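You operate a simulated robot arm through the tools that you are given. There is no shell and no other tool. Be economical: measure what you need, move in short steps, check, and stop when the job is done.

You are at the controls of a simulated two-armed robot. One attempt, no reset.

## Task
Fill the frame's empty slot so the gasket colours alternate, then flush till both glasses show water.
Fine: shut the flush valve first, and again at the end; move one plate only.

Only the result counts: the job must be done as asked and must still hold three seconds after the hand-in. Knocking over, shifting, dropping, spilling or breaking anything else fails it.

## Robot
Two 7-joint arms with fingered hands on one trunk, on a base that drives. Base frame: it is fixed to the floor where the robot stands at the start and does not move with it; the origin is under the middle of the robot, x ahead of it, y to its left, z up. Units: m, degrees, N and s.
The left shoulder is at the start at [0.02, 0.214, 1.394], the right one opposite. With the tool pointing down near the work surface each hand reaches from about 0.1 to 0.54 m from the robot's upright axis, wherever it stands, measured 20 degrees to its own side. Places, roughly: flush valve [0.3, 0, 0.9]. Payload 3.3 kg a hand.
The TCP of each hand is the grasp point between the finger pads, 0.026 m short of the fingertips. In the tool frame z runs along the fingers and y along their closing line. The gripper opens to 0.132 m. The gripper's body begins 0.073 m behind the TCP. The gripper is a hand of 2 fingers: y runs from the thumb to the fingers, the wrist lies at [0, 0, -0.224] in the tool frame.
Orientation is that of the tool frame in the base frame, as a unit quaternion [w, x, y, z]. With the fingers straight down and closing along the base's y, the tool's x points along the base's -x, its y along +y and its z along -z.

## Interface
- The arms move only by the tool apply_moves. It takes "left_motion", "right_motion" or both (then of equal length, played together; a hand with none holds still); each is a list of rows, each a list of 2 entries, a list of its own where there are three numbers: the shift along the tool's x, y, z in cm, then the turn, a rotation vector about the tool's x, y, z in degrees. In form: [[[tx, ty, tz], [rx, ry, rz]], ...]. A call has 1 to 20 rows; each row shifts and turns the commanded pose from where the row before left it, along the tool's axes as they then stand. A row lasts 0.2 s, in which the tool goes at most 0.05 m and 8.6 degrees; a call with a longer step from one row to the next is refused whole. A pose out of reach is approached as far as the arm can. The call stops where the force on the tool passes 50 N (or 10 N more than at its start, if that is more) or the arm is blocked; 0.2 s more then pass. In this call time passes only in rows, and 0.2 s behind the last. The reply holds the time, the measured pose of the TCP, the force on the tool along the base axes, the opening and the grip force, in the units named above and with some noise, with the torque about the TCP (base axes, N m) and any sound that the robot's microphone picked up.
- Cameras (640 x 400 px; columns grow to the right, rows downward): "scene" is now at [0.0976, -0.0103, 1.5679]; the picture's right is [-0.13, -0.99, -0.00], its down [-0.58, 0.08, -0.81] and it looks along [0.80, -0.11, -0.58] (base axes); focal length 214 px, centre (320, 200). "left" rides on the left gripper at [-0.066, -0.003, -0.099] in its tool frame; the picture's right is [0.04, -1.00, 0.00], its down [0.83, 0.03, -0.55] and it looks along [0.55, 0.02, 0.83] (tool axes); focal length 261 px, centre (320, 200). "right" rides on the right gripper at [0.066, -0.003, -0.099] in its tool frame; the picture's right is [0.04, 1.00, 0.00], its down [-0.83, 0.03, -0.55] and it looks along [-0.55, 0.02, 0.83] (tool axes); focal length 261 px, centre (320, 200). There is no depth. A picture from a camera that has moved, and an enlarged one, comes with that camera's place and axes in the base frame and with its lens.
- capture(camera): a new picture of that camera. The clock stands still meanwhile.
- lift_body(by): slides the trunk up (or, below 0, down) by that many m; the arms and the scene camera ride with it, the base frame stays. It gives what a move gives, with no picture.
- drive_base(legs): drives the robot by 1 to 6 legs, each [ahead, left, turn to the left] in m, m and degrees, along the robot's own axes; the way and the turn of a leg run together, so that a leg with both is an arc; at most 1.5 m and 180 degrees a leg. The arms and the cameras ride along, it lands a little off, and it stops where it bumps. It gives what a move gives.
- move_fingers(finger1, thumb_bend, hand): sets how far each is bent, from 0 (flat) to 1 (curled in); at 0.3 the hand is open as for a grip, at 0.7 the pads meet at the TCP. One left out holds its place. A second passes; each finger stops where it meets its share of the squeeze, and holds until it gets a number again. It is the only way to open and close the hand. It gives what a move gives, with no picture; readings hold the bend of each and the force on the fingers (four entries, about 0 where the hand has none), thumb and palm.
- pan_tilt(pan, tilt): turns the head with the scene camera to pan (to the left, within 86 degrees either way) and tilt (down, from -29 to 69), counted from straight ahead of the robot. It gives what a move gives.
- enlarge(camera, box): a new picture of the part [left, top, right, bottom] of that camera's present view, enlarged. The clock stands still meanwhile.
- close_job(): hands the job in; it is judged then, once.

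Go step by step. Nothing tells you exact positions but the pictures and the camera data: compare them with the known pose of the tool, close in by small moves and look again before you grip or let go. The budget is 120 turns and 108 pictures, counting those below and the enlarged ones. Unless the task says otherwise, let go and move clear before handing in.

The tools are called by a JSON object that holds its "api" and its "payload". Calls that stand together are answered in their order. apply_moves: Moves the arms, as the interface text tells. Its arguments: {"type":"object","properties":{"left_motion":{"type":"array","items":{"type":"array"}},"right_motion":{"type":"array","items":{"type":"array"}}},"required":[]} The other tools are called the same way: lift_body (by) slides the trunk up or down; move_fingers (finger1, thumb_bend, hand) moves the fingers one by one; drive_base (legs) drives the base; pan_tilt (pan, tilt) turns the head that bears the scene camera; capture (camera) takes a picture; enlarge (camera, box) takes an enlarged picture of a part of a camera's view; close_job () hands the job in.

At the start:

```text
time: 0.0
left_position: [0.3406, 0.055, 1.4322]
left_tcp_rot: [0.0, 0.0, 1.0, -0.001]
left_ft_force: [-0.3, 0.6, -0.6]
left_wrist_torque: [0.01, -0.03, -0.03]
left_finger_gap: 0.1318
left_finger_force: 0.0
left_shape: jaw
left_bend: [0.3, 0.3]
left_finger forces: [0.0, 0.0, 0.1, 0.0, 0.0, 0.0]
right_position: [0.3022, -0.1685, 1.4317]
right_tcp_rot: [0.0, 0.0, 1.0, 0.0]
right_ft_force: [-0.9, -0.8, 0.5]
right_wrist_torque: [0.03, 0.01, 0.01]
right_finger_gap: 0.1319
right_finger_force: 0.0
right_shape: jaw
right_bend: [0.3, 0.3]
right_finger forces: [0.0, 0.1, 0.1, 0.1, 0.0, 0.0]
trunk travel left (down, up): [-0.675, 0.086]
robot x, y, heading: [-0.0006, 0.001, -0.1]
head pan, tilt: [-7.6, 35.7]
```

scene: 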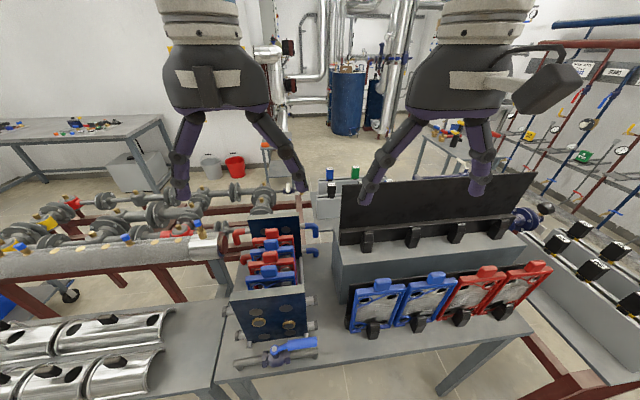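
right: 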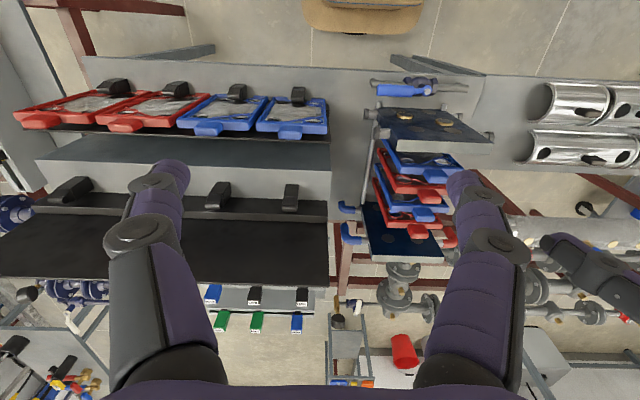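
left: 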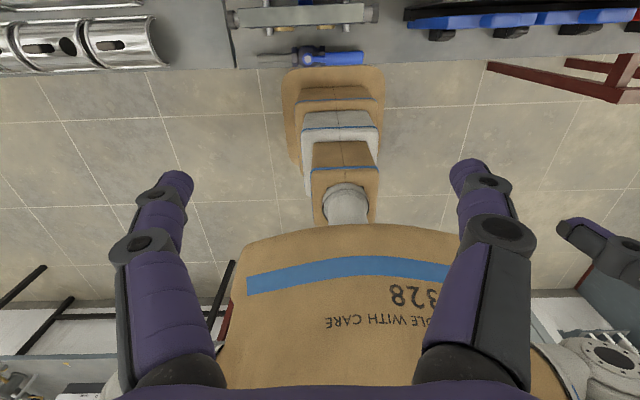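

I see a plate-stack frame just ahead with a flush valve (blue lever) in front, and a rack with two blue and two red plates to its right. I'll look closer before moving.

{"api": "enlarge", "payload": {"camera": "scene", "box": [210, 170, 350, 380]}}

{"api": "enlarge", "payload": {"camera": "scene", "box": [320, 220, 570, 380]}}

{"api": "enlarge", "payload": {"camera": "right", "box": [320, 50, 520, 270]}}

```text
1.90 times, centred on (280, 275) of scene
camera zoom: at [0.0976, -0.0103, 1.5679], right [-0.13, -0.99, 0.0], down [-0.58, 0.08, -0.81], along [0.8, -0.11, -0.58], focal length 408 px, centre (396, 57)
```

zoom: 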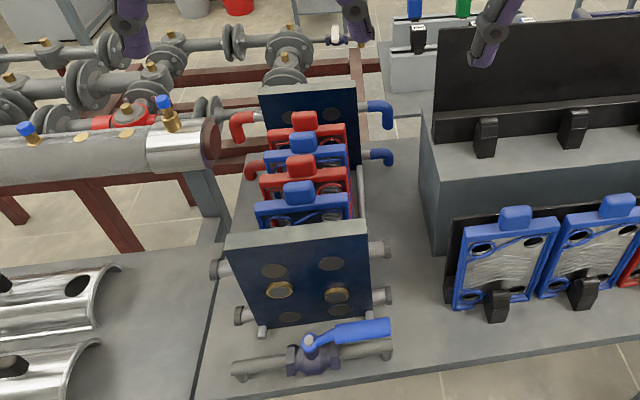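

```text
2.50 times, centred on (445, 300) of scene
camera zoom: at [0.0976, -0.0103, 1.5679], right [-0.13, -0.99, 0.0], down [-0.58, 0.08, -0.81], along [0.8, -0.11, -0.58], focal length 536 px, centre (8, -50)
```

zoom: 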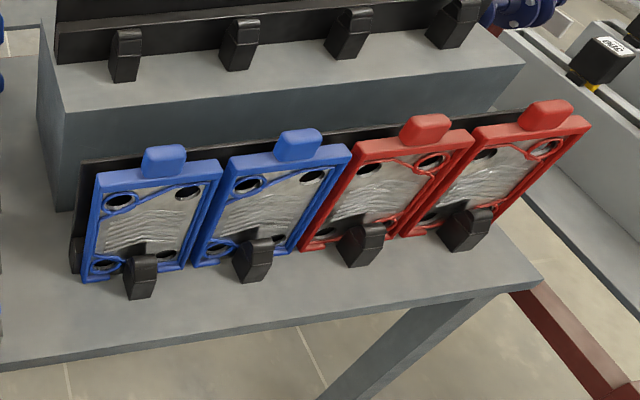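

```text
1.82 times, centred on (420, 160) of right
camera zoom: at [0.2371, -0.1708, 1.532], right [-0.04, 1.0, 0.0], down [0.83, 0.03, 0.55], along [0.55, 0.02, -0.83], focal length 474 px, centre (138, 273)
```

zoom: 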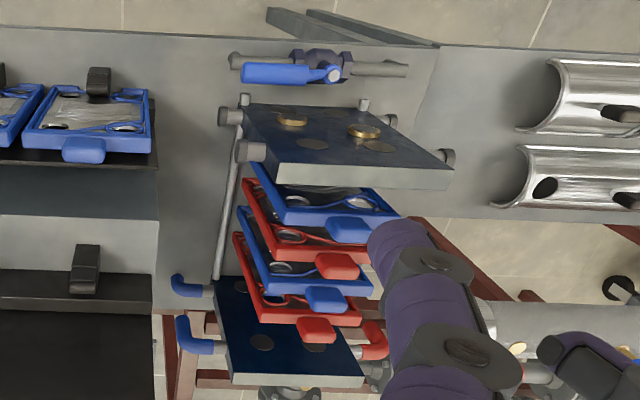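

The flush lever lies along its pipe (open): pivot about (0.346, 0.075, 0.908), tip about (0.348, −0.03). I'll turn the right hand so its camera looks sideways at the stack, to see where the empty slot is.

{"api": "apply_moves", "payload": {"right_motion": [[[-3.6, -0.6, 2], [0, 0, -8.2]], [[-3.6, -1.1, 2], [0, 0, -8.2]], [[-3.4, -1.6, 2], [0, 0, -8.2]], [[-3.2, -2.1, 2], [0, 0, -8.2]], [[-2.9, -2.5, 2], [0, 0, -8.2]], [[0, 0, 0], [0, 0, -8.2]], [[0, 0, 0], [0, 0, -8.2]], [[0, 0, 0], [0, 0, -8.2]], [[0, 0, 0], [0, 0, -8.2]], [[0, 0, 0], [0, 0, -8.2]], [[0, 0, 0], [0, 0, -8]]]}}

{"api": "capture", "payload": {"camera": "right"}}

```text
time: 2.4
left_position: [0.341, 0.0546, 1.4313]
left_tcp_rot: [0.0, -0.001, 1.0, 0.0]
left_ft_force: [0.0, -0.9, -0.1]
left_wrist_torque: [-0.04, -0.01, 0.02]
left_finger_gap: 0.1319
left_finger_force: 0.0
left_shape: jaw
left_bend: [0.3, 0.3]
left_finger forces: [0.0, 0.0, 0.0, 0.1, 0.0, 0.0]
right_position: [0.4715, -0.1922, 1.3343]
right_tcp_rot: [-0.002, 0.708, -0.706, 0.0]
right_ft_force: [0.2, 0.1, 0.5]
right_wrist_torque: [0.01, -0.01, 0.01]
right_finger_gap: 0.1319
right_finger_force: 0.1
right_shape: jaw
right_bend: [0.3, 0.3]
right_finger forces: [0.0, 0.0, 0.0, 0.0, 0.1, 0.0]
right hand out of reach, approached as far as the arm can: row 5
trunk travel left (down, up): [-0.675, 0.086]
robot x, y, heading: [-0.0001, -0.0036, -0.2]
head pan, tilt: [-7.6, 35.7]
```

```text
101 pictures are left
camera right: at [0.4739, -0.2564, 1.4348], right [-1.0, -0.04, 0.0], down [-0.04, 0.83, 0.55], along [-0.02, 0.55, -0.83], focal length 261 px, centre (320, 200)
```

right: 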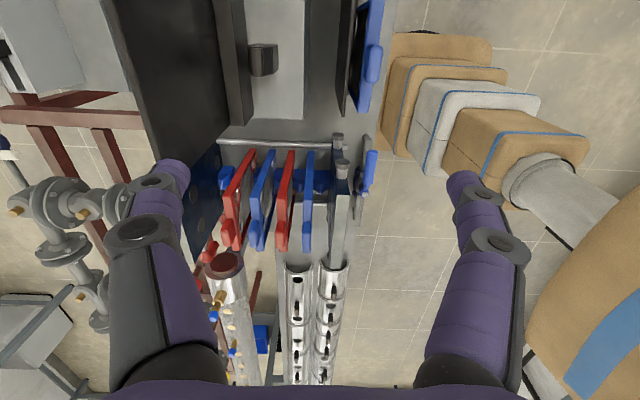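

{"api": "enlarge", "payload": {"camera": "right", "box": [190, 120, 390, 270]}}

```text
2.67 times, centred on (290, 195) of right
camera zoom: at [0.4739, -0.2564, 1.4348], right [-1.0, -0.04, 0.0], down [-0.04, 0.83, 0.55], along [-0.02, 0.55, -0.83], focal length 695 px, centre (400, 213)
```

zoom: 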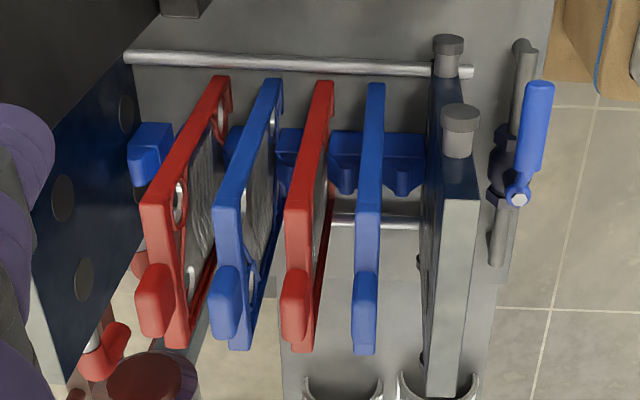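

{"api": "enlarge", "payload": {"camera": "right", "box": [225, 140, 345, 215]}}

{"api": "enlarge", "payload": {"camera": "scene", "box": [220, 190, 330, 290]}}

```text
5.33 times, centred on (285, 178) of right
camera zoom: at [0.4739, -0.2564, 1.4348], right [-1.0, -0.04, 0.0], down [-0.04, 0.83, 0.55], along [-0.02, 0.55, -0.83], focal length 1390 px, centre (507, 320)
```

zoom: 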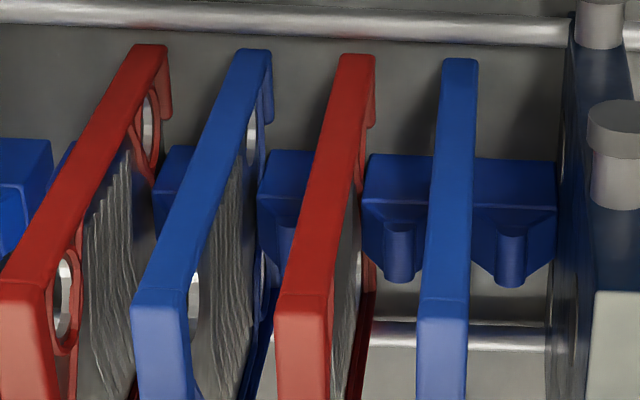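

```text
4.00 times, centred on (275, 240) of scene
camera zoom: at [0.0975, -0.0103, 1.5679], right [-0.13, -0.99, 0.0], down [-0.58, 0.08, -0.81], along [0.8, -0.11, -0.58], focal length 858 px, centre (500, 40)
```

zoom: 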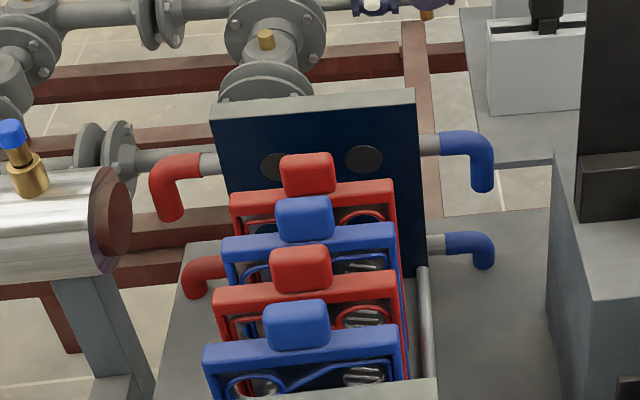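

The tab spacing is about 0.051 m, and I need to see the gap behind the far red plate. I'll turn the hand a bit to look at it.

{"api": "apply_moves", "payload": {"right_motion": [[[0, 0, 0], [0, 0, 8.2]], [[0, 0, 0], [0, 0, 8.2]], [[0, 0, 0], [0, 0, 8.2]], [[0, 0, 0], [0, 0, 8.2]]]}}

{"api": "enlarge", "payload": {"camera": "right", "box": [220, 80, 420, 230]}}

```text
time: 3.4
left_position: [0.3419, 0.0548, 1.4313]
left_tcp_rot: [0.0, 0.0, 1.0, 0.0]
left_ft_force: [0.4, 0.5, -0.6]
left_wrist_torque: [-0.01, 0.0, 0.0]
left_finger_gap: 0.1319
left_finger_force: 0.0
left_shape: jaw
left_bend: [0.3, 0.3]
left_finger forces: [0.0, 0.0, 0.0, 0.1, 0.1, 0.0]
right_position: [0.4716, -0.192, 1.3355]
right_tcp_rot: [0.0, -0.478, 0.878, 0.001]
right_ft_force: [-0.4, -0.3, 0.1]
right_wrist_torque: [0.0, -0.04, -0.02]
right_finger_gap: 0.1322
right_finger_force: 0.1
right_shape: jaw
right_bend: [0.3, 0.3]
right_finger forces: [0.0, 0.1, 0.0, 0.0, 0.1, 0.1]
trunk travel left (down, up): [-0.675, 0.086]
robot x, y, heading: [-0.0017, 0.0002, 0.2]
head pan, tilt: [-7.6, 35.7]
```

```text
2.67 times, centred on (320, 155) of right
camera zoom: at [0.438, -0.2475, 1.4347], right [-0.86, 0.51, 0.0], down [0.42, 0.72, 0.55], along [0.28, 0.48, -0.83], focal length 695 px, centre (320, 320)
```

zoom: 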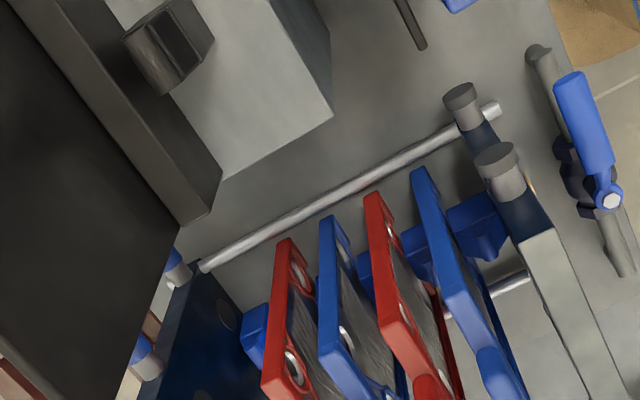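

{"api": "enlarge", "payload": {"camera": "right", "box": [260, 130, 400, 240]}}

{"api": "capture", "payload": {"camera": "right"}}

```text
3.64 times, centred on (330, 185) of right
camera zoom: at [0.438, -0.2475, 1.4347], right [-0.86, 0.51, 0.0], down [0.42, 0.72, 0.55], along [0.28, 0.48, -0.83], focal length 948 px, centre (284, 254)
```

zoom: 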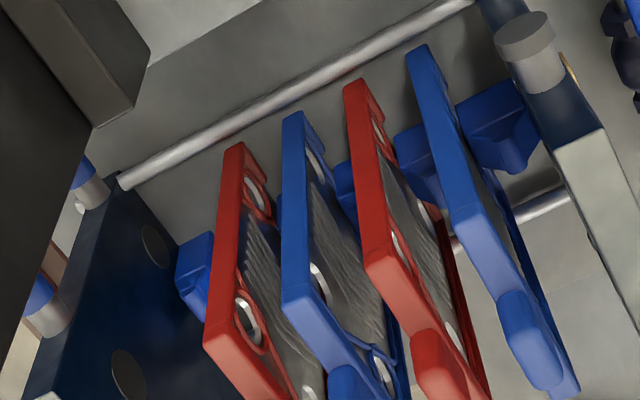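

```text
95 pictures are left
camera right: at [0.438, -0.2475, 1.4347], right [-0.86, 0.51, 0.0], down [0.42, 0.72, 0.55], along [0.28, 0.48, -0.83], focal length 261 px, centre (320, 200)
```

right: 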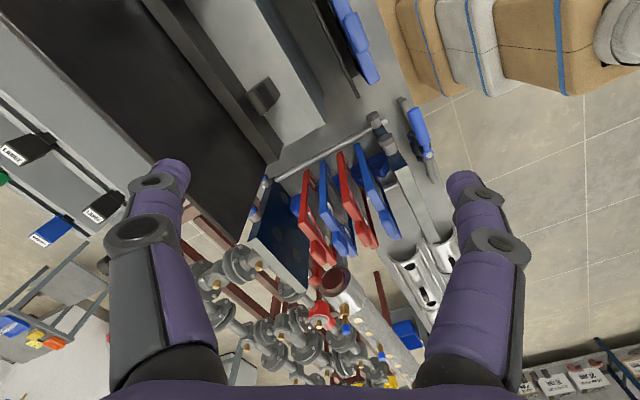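

Guide blocks show between the plates; I need a closer look at the guides and the far gap. I'll use the left hand's camera from the left side.

{"api": "apply_moves", "payload": {"left_motion": [[[-2, 4.5, 0], [0, 0, 0]], [[-2, 4.5, 0], [0, 0, 0]], [[-2, 4.5, 1], [0, 0, 0]], [[-1, 2, 3], [0, 0, 0]], [[0, 0, 3], [0, 0, -8]], [[0, 0, 3], [0, 0, -8]], [[0, 0, 3], [0, 0, -8]], [[0, 0, 0], [0, 0, -8]], [[0, 0, 0], [0, 0, -8]], [[0, 0, 0], [0, 0, -8]], [[0, 0, 0], [0, 0, -8]], [[0, 0, 0], [0, 0, -8]], [[0, 0, 0], [0, 0, -8]], [[0, 0, 0], [0, 0, -8]], [[0, 0, 0], [0, 0, -8]], [[0, 0, 0], [0, 0, -8]], [[0, 0, 0], [0, 0, -8]], [[0, 0, 0], [0, 0, -8]], [[0, 0, 0], [0, 0, -8]]]}}

{"api": "capture", "payload": {"camera": "left"}}

```text
refused: row 3 steps farther than a row can; nothing moved
```

```text
94 pictures are left
camera left: at [0.4063, 0.0535, 1.5304], right [-0.04, -1.0, 0.0], down [-0.83, 0.03, 0.55], along [-0.55, 0.02, -0.83], focal length 261 px, centre (320, 200)
```

left: 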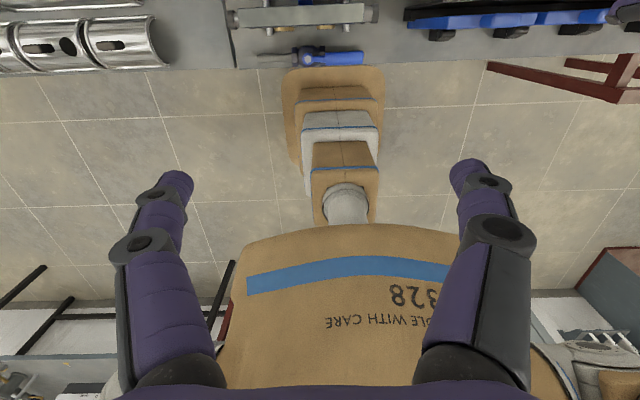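

Repeating with slightly smaller steps.

{"api": "apply_moves", "payload": {"left_motion": [[[-2, 4, 0], [0, 0, 0]], [[-2, 4, 0], [0, 0, 0]], [[-2, 4, 1], [0, 0, 0]], [[-1, 3, 3], [0, 0, 0]], [[0, 0, 3], [0, 0, -8]], [[0, 0, 3], [0, 0, -8]], [[0, 0, 3], [0, 0, -8]], [[0, 0, 0], [0, 0, -8]], [[0, 0, 0], [0, 0, -8]], [[0, 0, 0], [0, 0, -8]], [[0, 0, 0], [0, 0, -8]], [[0, 0, 0], [0, 0, -8]], [[0, 0, 0], [0, 0, -8]], [[0, 0, 0], [0, 0, -8]], [[0, 0, 0], [0, 0, -8]], [[0, 0, 0], [0, 0, -8]], [[0, 0, 0], [0, 0, -8]], [[0, 0, 0], [0, 0, -8]], [[0, 0, 0], [0, 0, -8]]]}}

{"api": "capture", "payload": {"camera": "left"}}

```text
time: 7.4
left_position: [0.4059, 0.1994, 1.2999]
left_tcp_rot: [0.0, 0.867, -0.499, 0.0]
left_ft_force: [1.2, -0.3, 0.5]
left_wrist_torque: [-0.02, -0.02, -0.04]
left_finger_gap: 0.1319
left_finger_force: 0.0
left_shape: jaw
left_bend: [0.3, 0.3]
left_finger forces: [0.0, 0.0, 0.0, 0.0, 0.1, 0.1]
left hand out of reach, approached as far as the arm can: row 3
right_position: [0.471, -0.1912, 1.3355]
right_tcp_rot: [0.001, -0.479, 0.878, 0.001]
right_ft_force: [0.2, -0.6, -1.1]
right_wrist_torque: [0.02, 0.01, -0.02]
right_finger_gap: 0.1317
right_finger_force: 0.0
right_shape: jaw
right_bend: [0.3, 0.3]
right_finger forces: [0.0, 0.0, 0.0, 0.0, 0.0, 0.0]
trunk travel left (down, up): [-0.675, 0.086]
robot x, y, heading: [0.002, -0.0011, 0.1]
head pan, tilt: [-7.6, 35.7]
```

```text
93 pictures are left
camera left: at [0.3751, 0.2581, 1.3985], right [0.88, 0.47, 0.0], down [0.39, -0.74, 0.55], along [0.26, -0.49, -0.83], focal length 261 px, centre (320, 200)
```

left: 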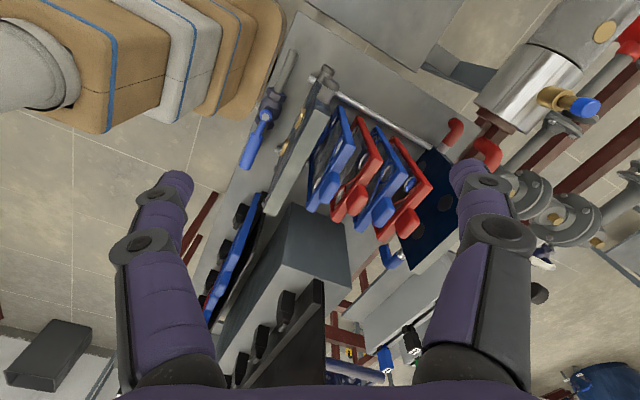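

{"api": "enlarge", "payload": {"camera": "left", "box": [290, 60, 450, 180]}}

{"api": "enlarge", "payload": {"camera": "left", "box": [360, 100, 480, 190]}}

```text
3.33 times, centred on (370, 120) of left
camera zoom: at [0.3751, 0.2581, 1.3985], right [0.88, 0.47, 0.0], down [0.39, -0.74, 0.55], along [0.26, -0.49, -0.83], focal length 869 px, centre (153, 467)
```

zoom: 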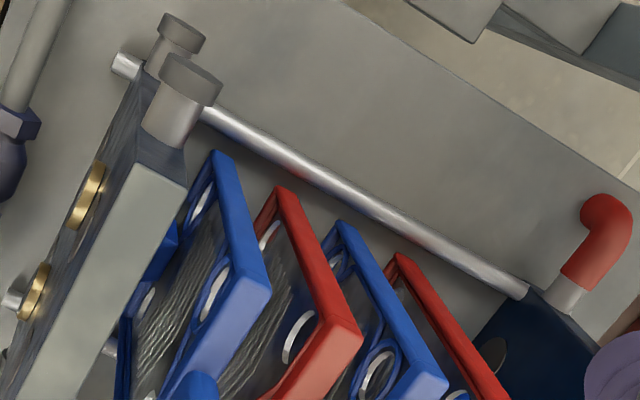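

```text
4.44 times, centred on (420, 145) of left
camera zoom: at [0.3751, 0.2581, 1.3985], right [0.88, 0.47, 0.0], down [0.39, -0.74, 0.55], along [0.26, -0.49, -0.83], focal length 1158 px, centre (-124, 444)
```

zoom: 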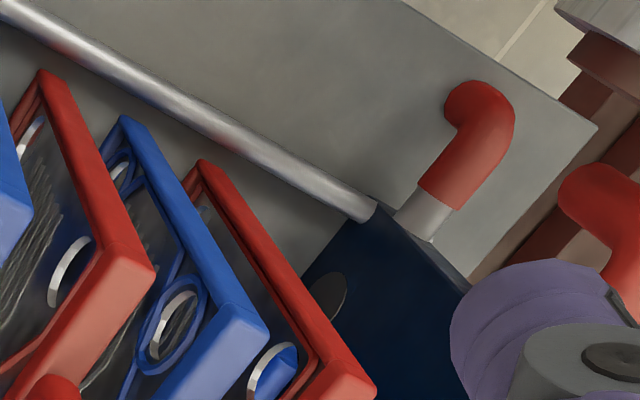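

The guide blocks lie midway between the plates, with the nearest against the front plate, so the empty slot appears to be the far one (x≈0.69), next to red, which needs a blue plate. I'll check by tilting the right camera over the gap, and check the bench edge versus my base.

{"api": "pan_tilt", "payload": {"pan": 0, "tilt": 69}}

{"api": "capture", "payload": {"camera": "scene"}}

```text
time: 8.4
left_position: [0.4061, 0.1984, 1.3002]
left_tcp_rot: [0.0, 0.865, -0.501, 0.0]
left_ft_force: [0.5, -0.2, -0.1]
left_wrist_torque: [0.0, 0.0, 0.03]
left_finger_gap: 0.132
left_finger_force: 0.0
left_shape: jaw
left_bend: [0.3, 0.3]
left_finger forces: [0.0, 0.0, 0.1, 0.1, 0.0, 0.0]
right_position: [0.471, -0.1922, 1.3343]
right_tcp_rot: [0.0, -0.479, 0.878, 0.001]
right_ft_force: [-0.2, -0.1, 0.6]
right_wrist_torque: [0.03, 0.02, 0.0]
right_finger_gap: 0.1319
right_finger_force: 0.1
right_shape: jaw
right_bend: [0.3, 0.3]
right_finger forces: [0.1, 0.1, 0.0, 0.1, 0.0, 0.1]
trunk travel left (down, up): [-0.675, 0.086]
robot x, y, heading: [0.0017, -0.0034, -0.0]
head pan, tilt: [0.0, 68.8]
```

```text
90 pictures are left
camera scene: at [0.0668, 0.0014, 1.5254], right [0.0, -1.0, 0.0], down [-0.93, 0.0, -0.36], along [0.36, 0.0, -0.93], focal length 214 px, centre (320, 200)
```

scene: 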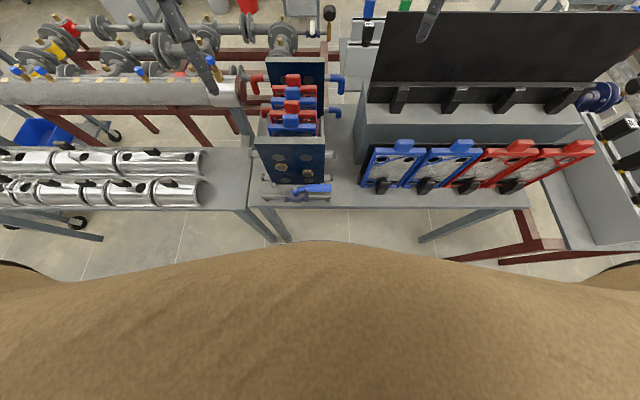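

The bench edge is at x≈0.296. First the valve: I'll bring the right hand home out of the way and turn the left hand so that its camera looks forward.

{"api": "apply_moves", "payload": {"right_motion": [[[3.8, 0.94, -1.67], [0, 0, 0]], [[3.8, 0.94, -1.67], [0, 0, 0]], [[3.8, 0.94, -1.67], [0, 0, 0]], [[3.8, 0.94, -1.67], [0, 0, 0]], [[3.8, 0.94, -1.67], [0, 0, 0]], [[3.8, 0.94, -1.67], [0, 0, 0]], [[0, 0, 0], [0, 0, 8.2]], [[0, 0, 0], [0, 0, 8.2]], [[0, 0, 0], [0, 0, 8.2]], [[0, 0, 0], [0, 0, 8.2]], [[0, 0, 0], [0, 0, 8.2]], [[0, 0, 0], [0, 0, 8.2]], [[0, 0, 0], [0, 0, 8]]], "left_motion": [[[0, 0, 0], [0, 0, -7.5]], [[0, 0, 0], [0, 0, -7.5]], [[0, 0, 0], [0, 0, -7.5]], [[0, 0, 0], [0, 0, -7.5]], [[0, 0, 0], [0, 0, -7.5]], [[0, 0, 0], [0, 0, -7.5]], [[0, 0, 0], [0, 0, -7.5]], [[0, 0, 0], [0, 0, -7.5]], [[0, 4, 0], [0, 0, 0]], [[0, 4, 0], [0, 0, 0]], [[-2, 4, 0], [0, 0, 0]], [[-2, 4, 0], [0, 0, 0]], [[-1, 4, 0], [0, 0, 0]]]}}

{"api": "move_fingers", "payload": {"hand": "left", "finger1": 0.7, "thumb_bend": 0.7}}

{"api": "capture", "payload": {"camera": "left"}}

```text
time: 11.2
left_position: [0.3592, 0.0021, 1.3028]
left_tcp_rot: [0.005, 1.0, 0.007, 0.0]
left_ft_force: [0.6, 0.0, -0.1]
left_wrist_torque: [-0.03, -0.02, -0.06]
left_finger_gap: 0.1317
left_finger_force: 0.1
left_shape: jaw
left_bend: [0.3, 0.3]
left_finger forces: [0.1, 0.0, 0.0, 0.0, 0.0, 0.0]
right_position: [0.31, -0.3397, 1.414]
right_tcp_rot: [0.001, 0.001, 1.0, 0.0]
right_ft_force: [0.1, -0.6, 0.2]
right_wrist_torque: [0.04, -0.02, 0.0]
right_finger_gap: 0.1319
right_finger_force: 0.1
right_shape: jaw
right_bend: [0.3, 0.3]
right_finger forces: [0.0, 0.0, 0.0, 0.0, 0.0, 0.1]
right hand out of reach, approached as far as the arm can: row 6
trunk travel left (down, up): [-0.675, 0.086]
robot x, y, heading: [-0.0038, -0.0031, 0.0]
head pan, tilt: [0.0, 68.8]
```

```text
time: 12.2
left_position: [0.3591, 0.0043, 1.3039]
left_tcp_rot: [0.006, 1.0, 0.006, 0.0]
left_ft_force: [0.2, -0.5, -0.3]
left_wrist_torque: [0.02, 0.0, 0.01]
left_finger_gap: 0.0019
left_finger_force: 0.1
left_shape: fingers
left_bend: [0.7, 0.7]
left_finger forces: [0.0, 0.1, 0.0, 0.1, 0.1, 0.0]
right_position: [0.3085, -0.3387, 1.4154]
right_tcp_rot: [0.001, -0.001, 1.0, 0.0]
right_ft_force: [0.5, 0.2, 0.5]
right_wrist_torque: [-0.02, -0.01, -0.03]
right_finger_gap: 0.132
right_finger_force: 0.0
right_shape: jaw
right_bend: [0.3, 0.3]
right_finger forces: [0.0, 0.0, 0.1, 0.0, 0.0, 0.0]
trunk travel left (down, up): [-0.675, 0.086]
robot x, y, heading: [-0.0001, -0.0014, -0.0]
head pan, tilt: [0.0, 68.8]
```

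```text
89 pictures are left
camera left: at [0.2937, 0.0074, 1.402], right [0.03, 1.0, -0.01], down [0.83, -0.02, 0.55], along [0.55, -0.03, -0.83], focal length 261 px, centre (320, 200)
```

left: 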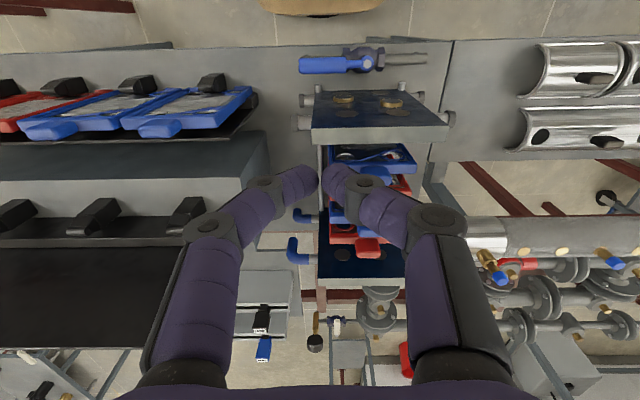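

{"api": "enlarge", "payload": {"camera": "left", "box": [280, 20, 460, 135]}}

{"api": "enlarge", "payload": {"camera": "scene", "box": [230, 110, 370, 220]}}

```text
3.48 times, centred on (370, 78) of left
camera zoom: at [0.2937, 0.0074, 1.402], right [0.03, 1.0, -0.01], down [0.83, -0.02, 0.55], along [0.55, -0.03, -0.83], focal length 907 px, centre (146, 626)
```

zoom: 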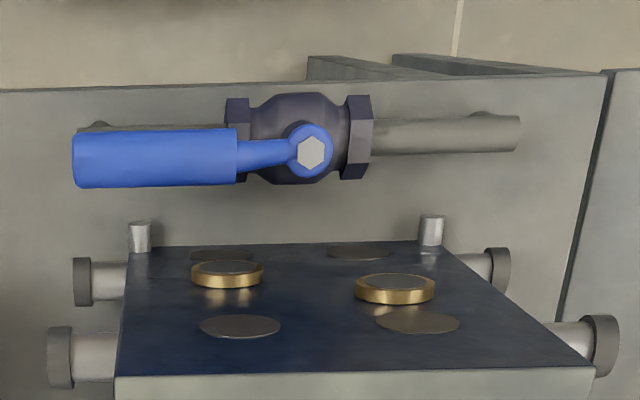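

```text
3.64 times, centred on (300, 165) of scene
camera zoom: at [0.0666, 0.001, 1.5254], right [0.0, -1.0, 0.0], down [-0.93, 0.0, -0.36], along [0.36, 0.0, -0.93], focal length 780 px, centre (393, 327)
```

zoom: 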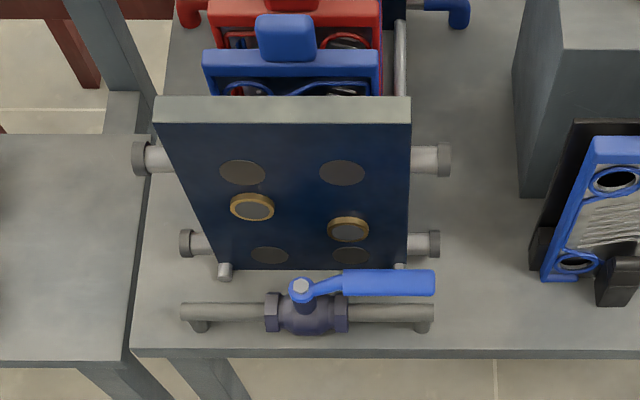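

The lever grip sits at z≈0.90 over the pipe (z≈0.845), pivot ≈(0.348, 0.08); the glasses are the gold-ringed discs on the front plate. I'll tilt the closed left fingers forward and lower the trunk 0.2 m.

{"api": "apply_moves", "payload": {"left_motion": [[[0, 0.2, 0], [0, 6.7, 0]], [[0, 0.2, 0], [0, 6.7, 0]], [[0, 0.2, 0], [0, 6.6, 0]]]}}

{"api": "lift_body", "payload": {"by": -0.2}}

{"api": "capture", "payload": {"camera": "left"}}

{"api": "capture", "payload": {"camera": "scene"}}

```text
time: 13.0
left_position: [0.3548, -0.007, 1.2998]
left_tcp_rot: [0.0, 0.985, 0.0, 0.175]
left_ft_force: [-0.3, 0.0, -1.1]
left_wrist_torque: [0.03, -0.02, 0.01]
left_finger_gap: 0.0018
left_finger_force: 0.0
left_shape: fingers
left_bend: [0.7, 0.7]
left_finger forces: [0.0, 0.1, 0.1, 0.0, 0.0, 0.0]
right_position: [0.3097, -0.3392, 1.415]
right_tcp_rot: [0.0, 0.0, 1.0, 0.001]
right_ft_force: [0.3, 0.1, -0.6]
right_wrist_torque: [0.01, -0.01, -0.01]
right_finger_gap: 0.1319
right_finger_force: 0.0
right_shape: jaw
right_bend: [0.3, 0.3]
right_finger forces: [0.0, 0.0, 0.0, 0.1, 0.0, 0.1]
trunk travel left (down, up): [-0.675, 0.086]
robot x, y, heading: [-0.0017, -0.0016, -0.3]
head pan, tilt: [0.0, 68.8]
```

```text
time: 15.2
left_position: [0.3563, -0.0062, 1.1]
left_tcp_rot: [0.001, 0.985, -0.001, 0.174]
left_ft_force: [-0.2, -0.7, 0.6]
left_wrist_torque: [-0.01, 0.0, 0.01]
left_finger_gap: 0.0019
left_finger_force: 0.1
left_shape: fingers
left_bend: [0.7, 0.7]
left_finger forces: [0.0, 0.0, 0.0, 0.0, 0.1, 0.0]
right_position: [0.3137, -0.3374, 1.2107]
right_tcp_rot: [-0.008, 0.0, 1.0, 0.001]
right_ft_force: [-1.0, 0.4, 0.0]
right_wrist_torque: [0.0, -0.02, -0.01]
right_finger_gap: 0.1322
right_finger_force: 0.1
right_shape: jaw
right_bend: [0.3, 0.3]
right_finger forces: [0.0, 0.1, 0.0, 0.0, 0.1, 0.1]
trunk travel left (down, up): [-0.475, 0.286]
robot x, y, heading: [-0.0015, 0.0016, 0.1]
head pan, tilt: [0.0, 68.8]
```

```text
86 pictures are left
camera left: at [0.2601, -0.003, 1.1702], right [0.04, 1.0, 0.01], down [0.59, -0.03, 0.8], along [0.8, -0.02, -0.59], focal length 261 px, centre (320, 200)
```

left: 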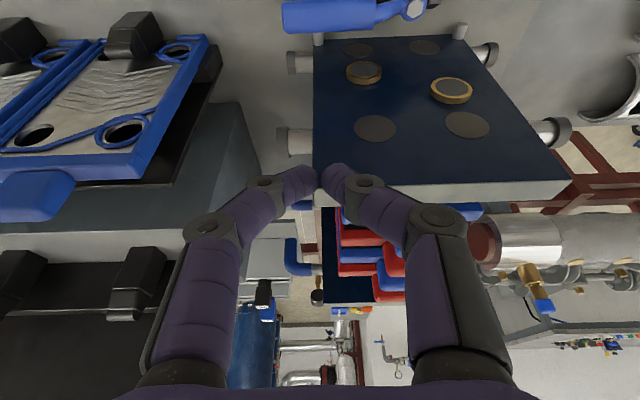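

```text
85 pictures are left
camera scene: at [0.0743, 0.0013, 1.3252], right [0.0, -1.0, 0.0], down [-0.93, 0.0, -0.36], along [0.36, 0.0, -0.93], focal length 214 px, centre (320, 200)
```

scene: 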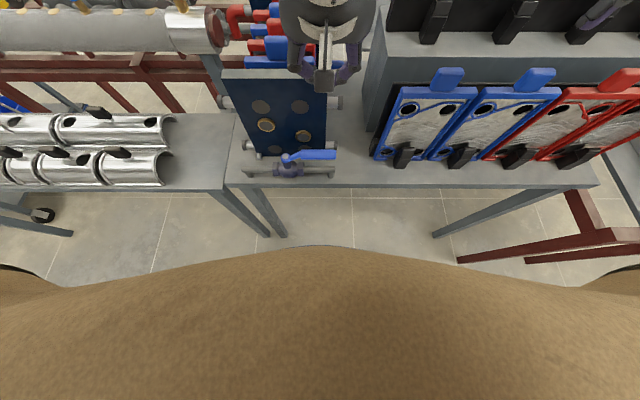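

{"api": "apply_moves", "payload": {"left_motion": [[[-0.74, 0, 3.99], [0, 0, 0]], [[-0.74, 0, 3.99], [0, 0, 0]], [[-0.74, 0, 3.99], [0, 0, 0]]]}}

{"api": "capture", "payload": {"camera": "left"}}

{"api": "enlarge", "payload": {"camera": "scene", "box": [240, 90, 360, 190]}}

```text
time: 15.9
left_position: [0.378, -0.0064, 0.9781]
left_tcp_rot: [0.0, 0.985, 0.0, 0.173]
left_ft_force: [-0.6, 0.5, -0.1]
left_wrist_torque: [0.0, 0.01, -0.03]
left_finger_gap: 0.0023
left_finger_force: 0.0
left_shape: fingers
left_bend: [0.7, 0.7]
left_finger forces: [0.0, 0.0, 0.1, 0.0, 0.1, 0.0]
right_position: [0.3135, -0.3377, 1.2098]
right_tcp_rot: [-0.007, 0.0, 1.0, -0.001]
right_ft_force: [-0.2, 0.6, 0.6]
right_wrist_torque: [-0.01, 0.01, 0.04]
right_finger_gap: 0.1318
right_finger_force: 0.1
right_shape: jaw
right_bend: [0.3, 0.3]
right_finger forces: [0.0, 0.0, 0.0, 0.0, 0.0, 0.1]
trunk travel left (down, up): [-0.475, 0.286]
robot x, y, heading: [-0.0015, -0.0034, -0.0]
head pan, tilt: [0.0, 68.8]
```

```text
84 pictures are left
camera left: at [0.2812, -0.003, 1.0482], right [0.04, 1.0, 0.01], down [0.59, -0.03, 0.8], along [0.8, -0.02, -0.59], focal length 261 px, centre (320, 200)
```

left: 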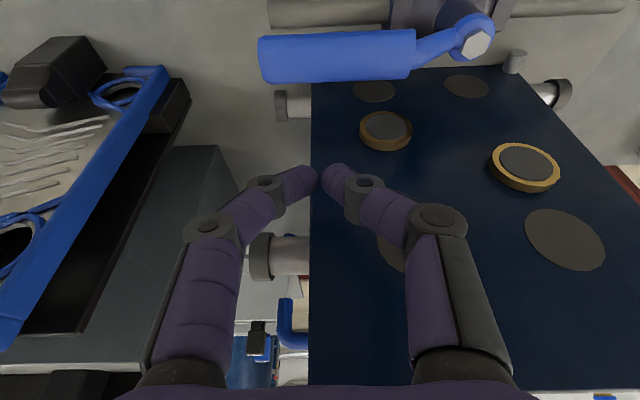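

```text
4.00 times, centred on (300, 140) of scene
camera zoom: at [0.0752, 0.0013, 1.3251], right [0.0, -1.0, 0.0], down [-0.93, 0.0, -0.36], along [0.36, 0.0, -0.93], focal length 858 px, centre (400, 440)
```

zoom: 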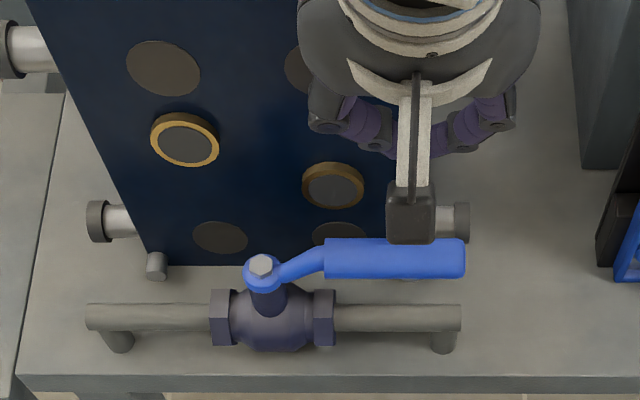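

{"api": "apply_moves", "payload": {"left_motion": [[[-1.13, 0, 3.1], [0, 0, 0]], [[-1.13, 0, 3.1], [0, 0, 0]]]}}

{"api": "capture", "payload": {"camera": "left"}}

{"api": "enlarge", "payload": {"camera": "scene", "box": [240, 90, 360, 190]}}

```text
time: 16.6
left_position: [0.3751, -0.0073, 0.9131]
left_tcp_rot: [0.0, 0.985, 0.0, 0.173]
left_ft_force: [0.2, 0.5, -0.1]
left_wrist_torque: [-0.03, -0.03, 0.0]
left_finger_gap: 0.002
left_finger_force: 0.1
left_shape: fingers
left_bend: [0.7, 0.7]
left_finger forces: [0.0, 0.0, 0.1, 0.0, 0.0, 0.1]
right_position: [0.3139, -0.3382, 1.21]
right_tcp_rot: [-0.008, 0.0, 1.0, 0.0]
right_ft_force: [-0.1, 0.7, 0.2]
right_wrist_torque: [-0.03, 0.0, 0.0]
right_finger_gap: 0.132
right_finger_force: 0.1
right_shape: jaw
right_bend: [0.3, 0.3]
right_finger forces: [0.0, 0.1, 0.0, 0.0, 0.0, 0.0]
trunk travel left (down, up): [-0.475, 0.286]
robot x, y, heading: [-0.0009, -0.0013, -0.0]
head pan, tilt: [0.0, 68.8]
```

```text
82 pictures are left
camera left: at [0.2798, -0.003, 0.9831], right [0.04, 1.0, 0.01], down [0.59, -0.03, 0.8], along [0.8, -0.02, -0.59], focal length 261 px, centre (320, 200)
```

left: 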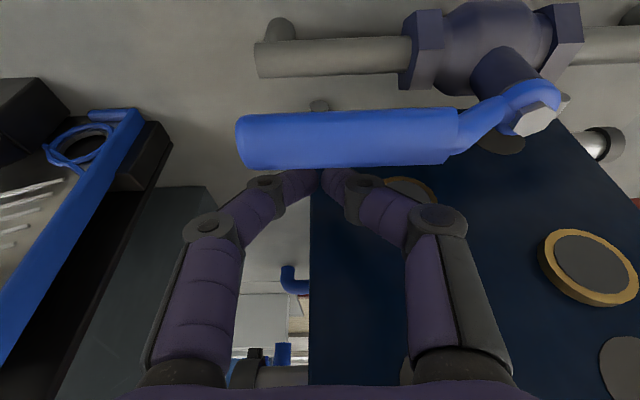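

```text
4.00 times, centred on (300, 140) of scene
camera zoom: at [0.0744, 0.0013, 1.3251], right [0.0, -1.0, 0.0], down [-0.93, 0.0, -0.36], along [0.36, 0.0, -0.93], focal length 858 px, centre (400, 440)
```

zoom: 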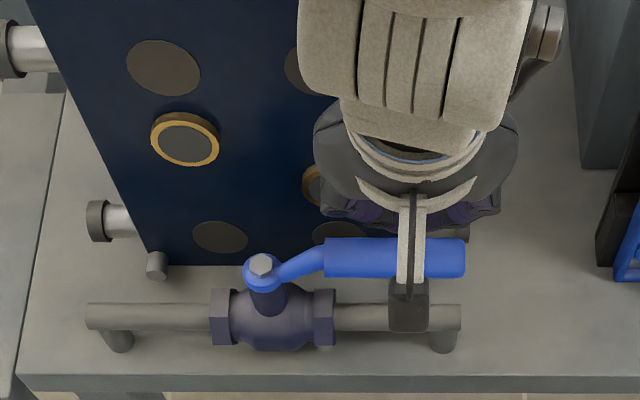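

The fingertips are behind the lever grip. I'll sweep it toward the robot in an arc about the pivot.

{"api": "apply_moves", "payload": {"left_motion": [[[-1.13, -0.2, -0.41], [0, 0, 0]], [[-1.6, 0.05, -0.58], [0, 0, 0]], [[-1.6, 0.05, -0.58], [0, 0, 0]], [[-1.5, -0.6, -0.55], [0, 0, 0]], [[-1.5, -0.6, -0.55], [0, 0, 0]]]}}

{"api": "capture", "payload": {"camera": "left"}}

```text
time: 17.8
left_position: [0.2973, 0.006, 0.913]
left_tcp_rot: [0.0, 0.985, -0.001, 0.174]
left_ft_force: [6.6, -5.3, 11.7]
left_wrist_torque: [0.31, 0.03, -0.18]
left_finger_gap: 0.0
left_finger_force: 7.8
left_shape: fingers
left_bend: [0.69, 0.72]
left_finger forces: [0.0, 0.0, 0.0, 0.1, 14.1, 0.0]
right_position: [0.3146, -0.338, 1.2092]
right_tcp_rot: [-0.008, 0.0, 1.0, 0.001]
right_ft_force: [-0.1, 0.8, -0.2]
right_wrist_torque: [0.01, 0.01, 0.02]
right_finger_gap: 0.1319
right_finger_force: 0.0
right_shape: jaw
right_bend: [0.3, 0.3]
right_finger forces: [0.0, 0.0, 0.0, 0.1, 0.0, 0.1]
trunk travel left (down, up): [-0.475, 0.286]
robot x, y, heading: [-0.0021, -0.0004, 0.1]
head pan, tilt: [0.0, 68.8]
```

```text
80 pictures are left
camera left: at [0.2022, 0.0101, 0.9837], right [0.04, 1.0, 0.01], down [0.59, -0.04, 0.8], along [0.8, -0.02, -0.59], focal length 261 px, centre (320, 200)
```

left: 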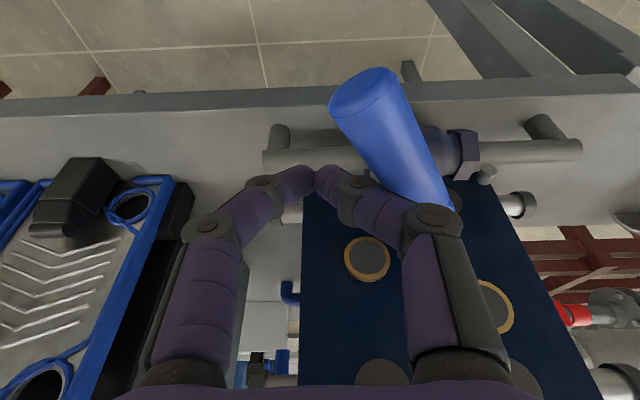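

The lever is swinging; continuing the arc.

{"api": "apply_moves", "payload": {"left_motion": [[[-1.18, -1.15, -0.43], [0, 0, 0]], [[-1.18, -1.15, -0.43], [0, 0, 0]], [[-0.66, -1.55, -0.24], [0, 0, 0]], [[-0.66, -1.55, -0.24], [0, 0, 0]]]}}

{"api": "capture", "payload": {"camera": "left"}}

{"api": "enlarge", "payload": {"camera": "scene", "box": [240, 90, 360, 190]}}

```text
time: 18.8
left_position: [0.2595, 0.0551, 0.9138]
left_tcp_rot: [0.001, 0.985, 0.002, 0.175]
left_ft_force: [3.8, -21.6, 19.9]
left_wrist_torque: [0.18, 0.03, -0.01]
left_finger_gap: 0.0
left_finger_force: 14.3
left_shape: fingers
left_bend: [0.66, 0.77]
left_finger forces: [0.1, 0.1, 0.1, 0.0, 27.8, 0.1]
right_position: [0.3141, -0.3417, 1.2105]
right_tcp_rot: [-0.008, 0.0, 1.0, 0.002]
right_ft_force: [0.2, -0.4, -0.6]
right_wrist_torque: [-0.01, -0.02, 0.0]
right_finger_gap: 0.1318
right_finger_force: 0.1
right_shape: jaw
right_bend: [0.3, 0.3]
right_finger forces: [0.0, 0.0, 0.0, 0.0, 0.0, 0.0]
trunk travel left (down, up): [-0.475, 0.286]
robot x, y, heading: [0.0, 0.0023, 0.4]
head pan, tilt: [0.0, 68.8]
```

```text
79 pictures are left
camera left: at [0.1631, 0.0605, 0.9848], right [0.04, 1.0, 0.01], down [0.59, -0.03, 0.81], along [0.81, -0.02, -0.59], focal length 261 px, centre (320, 200)
```

left: 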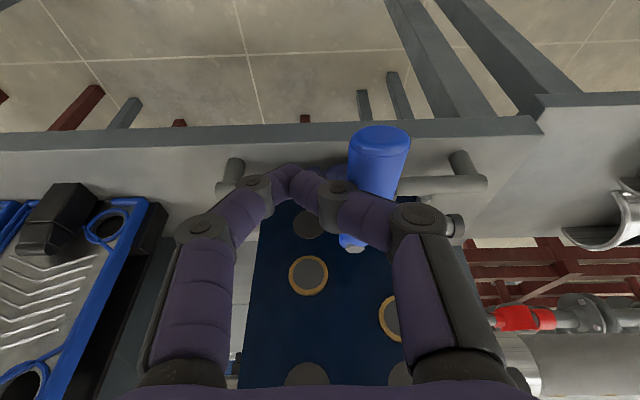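

```text
4.00 times, centred on (300, 140) of scene
camera zoom: at [0.074, -0.0022, 1.3253], right [0.0, -1.0, 0.0], down [-0.93, 0.0, -0.36], along [0.36, 0.0, -0.93], focal length 858 px, centre (400, 440)
```

zoom: 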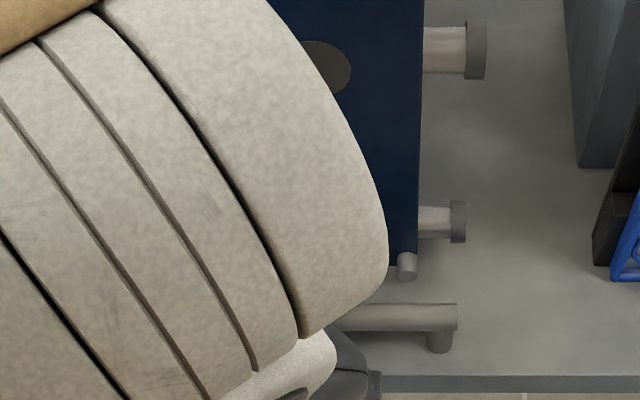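

The lever now points toward the robot, square to the pipe. One small further push to confirm the stop, then back off.

{"api": "apply_moves", "payload": {"left_motion": [[[0, -0.8, 0], [0, 0, 0]]]}}

{"api": "apply_moves", "payload": {"left_motion": [[[0, 2, 0], [0, 0, 0]], [[0, 3, 0], [0, 0, 0]], [[0, 2, -2], [0, 0, 0]], [[1, 0, -4], [0, 0, 0]], [[1, 0, -4], [0, 0, 0]], [[1, 0, -4], [0, 0, 0]]]}}

{"api": "capture", "payload": {"camera": "scene"}}

{"api": "capture", "payload": {"camera": "left"}}

```text
time: 19.1
left_position: [0.2593, 0.0632, 0.9145]
left_tcp_rot: [0.001, 0.985, 0.001, 0.174]
left_ft_force: [4.4, -28.6, 18.9]
left_wrist_torque: [0.03, 0.04, 0.03]
left_finger_gap: 0.0001
left_finger_force: 18.5
left_shape: fingers
left_bend: [0.65, 0.8]
left_finger forces: [0.0, 0.0, 0.0, 0.0, 37.3, 0.0]
right_position: [0.3126, -0.3419, 1.2091]
right_tcp_rot: [-0.007, -0.001, 1.0, 0.002]
right_ft_force: [0.2, 0.0, 0.6]
right_wrist_torque: [-0.02, 0.05, -0.01]
right_finger_gap: 0.1321
right_finger_force: 0.0
right_shape: jaw
right_bend: [0.3, 0.3]
right_finger forces: [0.1, 0.0, 0.0, 0.0, 0.0, 0.1]
trunk travel left (down, up): [-0.475, 0.286]
robot x, y, heading: [-0.0, -0.0005, 0.0]
head pan, tilt: [0.0, 68.8]
```

```text
time: 20.5
left_position: [0.2716, 0.0538, 0.9885]
left_tcp_rot: [-0.08, 0.982, 0.053, 0.162]
left_ft_force: [0.7, -0.4, 0.7]
left_wrist_torque: [-0.01, 0.0, 0.03]
left_finger_gap: 0.0018
left_finger_force: 0.0
left_shape: fingers
left_bend: [0.7, 0.7]
left_finger forces: [0.0, 0.0, 0.0, 0.0, 0.0, 0.0]
right_position: [0.3146, -0.3391, 1.21]
right_tcp_rot: [-0.008, 0.001, 1.0, 0.0]
right_ft_force: [-0.2, -0.2, 0.7]
right_wrist_torque: [0.02, -0.02, -0.01]
right_finger_gap: 0.1321
right_finger_force: 0.0
right_shape: jaw
right_bend: [0.3, 0.3]
right_finger forces: [0.1, 0.1, 0.0, 0.0, 0.1, 0.0]
trunk travel left (down, up): [-0.475, 0.286]
robot x, y, heading: [0.0016, -0.0004, -0.0]
head pan, tilt: [0.0, 68.8]
stopped in row 6 (left hand): the arm was blocked; the commanded pose is now the measured one
```

```text
77 pictures are left
camera scene: at [0.0745, 0.0012, 1.3251], right [0.0, -1.0, 0.0], down [-0.93, 0.0, -0.36], along [0.36, 0.0, -0.93], focal length 214 px, centre (320, 200)
```

scene: 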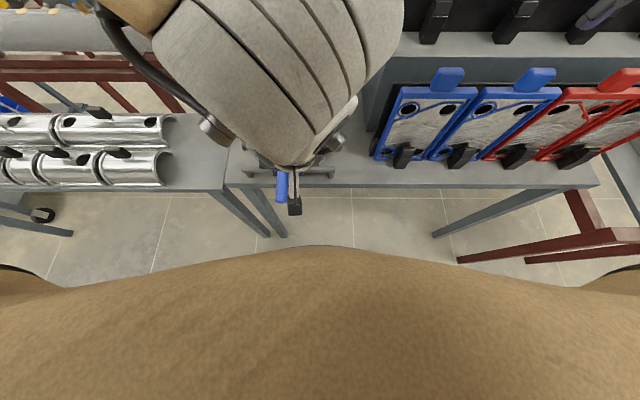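

```text
76 pictures are left
camera left: at [0.1783, 0.036, 1.0595], right [-0.09, 0.98, 0.15], down [0.62, -0.07, 0.78], along [0.78, 0.17, -0.6], focal length 261 px, centre (320, 200)
```

left: 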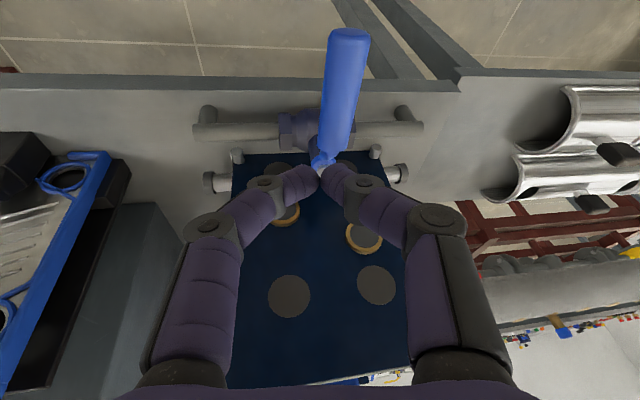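

The valve is shut (lever square to the pipe, ~180°). I'll retract the left hand up and forward away from the joint limit.

{"api": "apply_moves", "payload": {"left_motion": [[[2.5, -1.2, -1.9], [0, 0, 0]], [[2.5, -1.2, -1.9], [0, 0, 0]], [[2.5, -1.2, -1.9], [0, 0, 0]], [[2.0, -1.2, -3], [0, 0, 0]], [[2.0, -1.2, -3], [0, 0, 0]]]}}

{"api": "lift_body", "payload": {"by": 0.2}}

{"api": "capture", "payload": {"camera": "scene"}}

```text
time: 21.7
left_position: [0.3346, 0.1005, 1.1438]
left_tcp_rot: [-0.082, 0.982, 0.05, 0.163]
left_ft_force: [0.0, 1.3, -0.4]
left_wrist_torque: [0.0, 0.01, -0.01]
left_finger_gap: 0.0017
left_finger_force: 0.0
left_shape: fingers
left_bend: [0.7, 0.7]
left_finger forces: [0.1, 0.0, 0.0, 0.1, 0.0, 0.0]
right_position: [0.3145, -0.3383, 1.2096]
right_tcp_rot: [-0.008, 0.0, 1.0, 0.0]
right_ft_force: [-0.3, -1.2, -0.7]
right_wrist_torque: [0.0, -0.02, 0.03]
right_finger_gap: 0.132
right_finger_force: 0.1
right_shape: jaw
right_bend: [0.3, 0.3]
right_finger forces: [0.0, 0.0, 0.1, 0.0, 0.0, 0.0]
trunk travel left (down, up): [-0.475, 0.286]
robot x, y, heading: [0.0011, 0.0016, -0.1]
head pan, tilt: [0.0, 68.8]
```

```text
time: 23.8
left_position: [0.3356, 0.0999, 1.3422]
left_tcp_rot: [-0.082, 0.982, 0.051, 0.162]
left_ft_force: [-0.1, -0.6, 0.0]
left_wrist_torque: [-0.01, 0.03, 0.02]
left_finger_gap: 0.0016
left_finger_force: 0.0
left_shape: fingers
left_bend: [0.7, 0.7]
left_finger forces: [0.0, 0.1, 0.1, 0.0, 0.0, 0.1]
right_position: [0.3139, -0.3375, 1.409]
right_tcp_rot: [-0.007, 0.0, 1.0, -0.001]
right_ft_force: [0.6, 0.3, 0.2]
right_wrist_torque: [0.02, -0.01, 0.0]
right_finger_gap: 0.1317
right_finger_force: 0.0
right_shape: jaw
right_bend: [0.3, 0.3]
right_finger forces: [0.0, 0.0, 0.0, 0.0, 0.0, 0.1]
trunk travel left (down, up): [-0.675, 0.086]
robot x, y, heading: [0.0017, -0.0002, -0.0]
head pan, tilt: [0.0, 68.8]
```

```text
75 pictures are left
camera scene: at [0.0667, 0.0013, 1.5253], right [0.0, -1.0, 0.0], down [-0.93, 0.0, -0.36], along [0.36, 0.0, -0.93], focal length 214 px, centre (320, 200)
```

scene: 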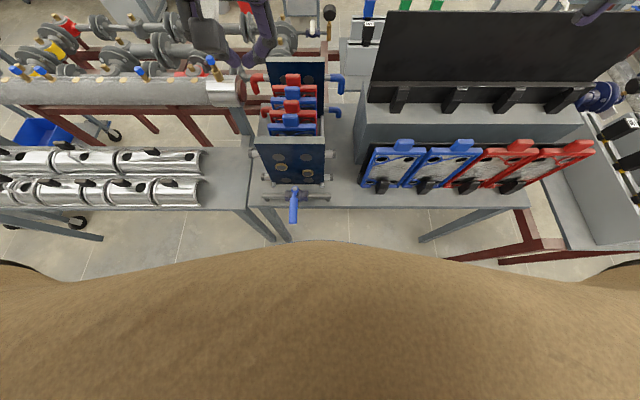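

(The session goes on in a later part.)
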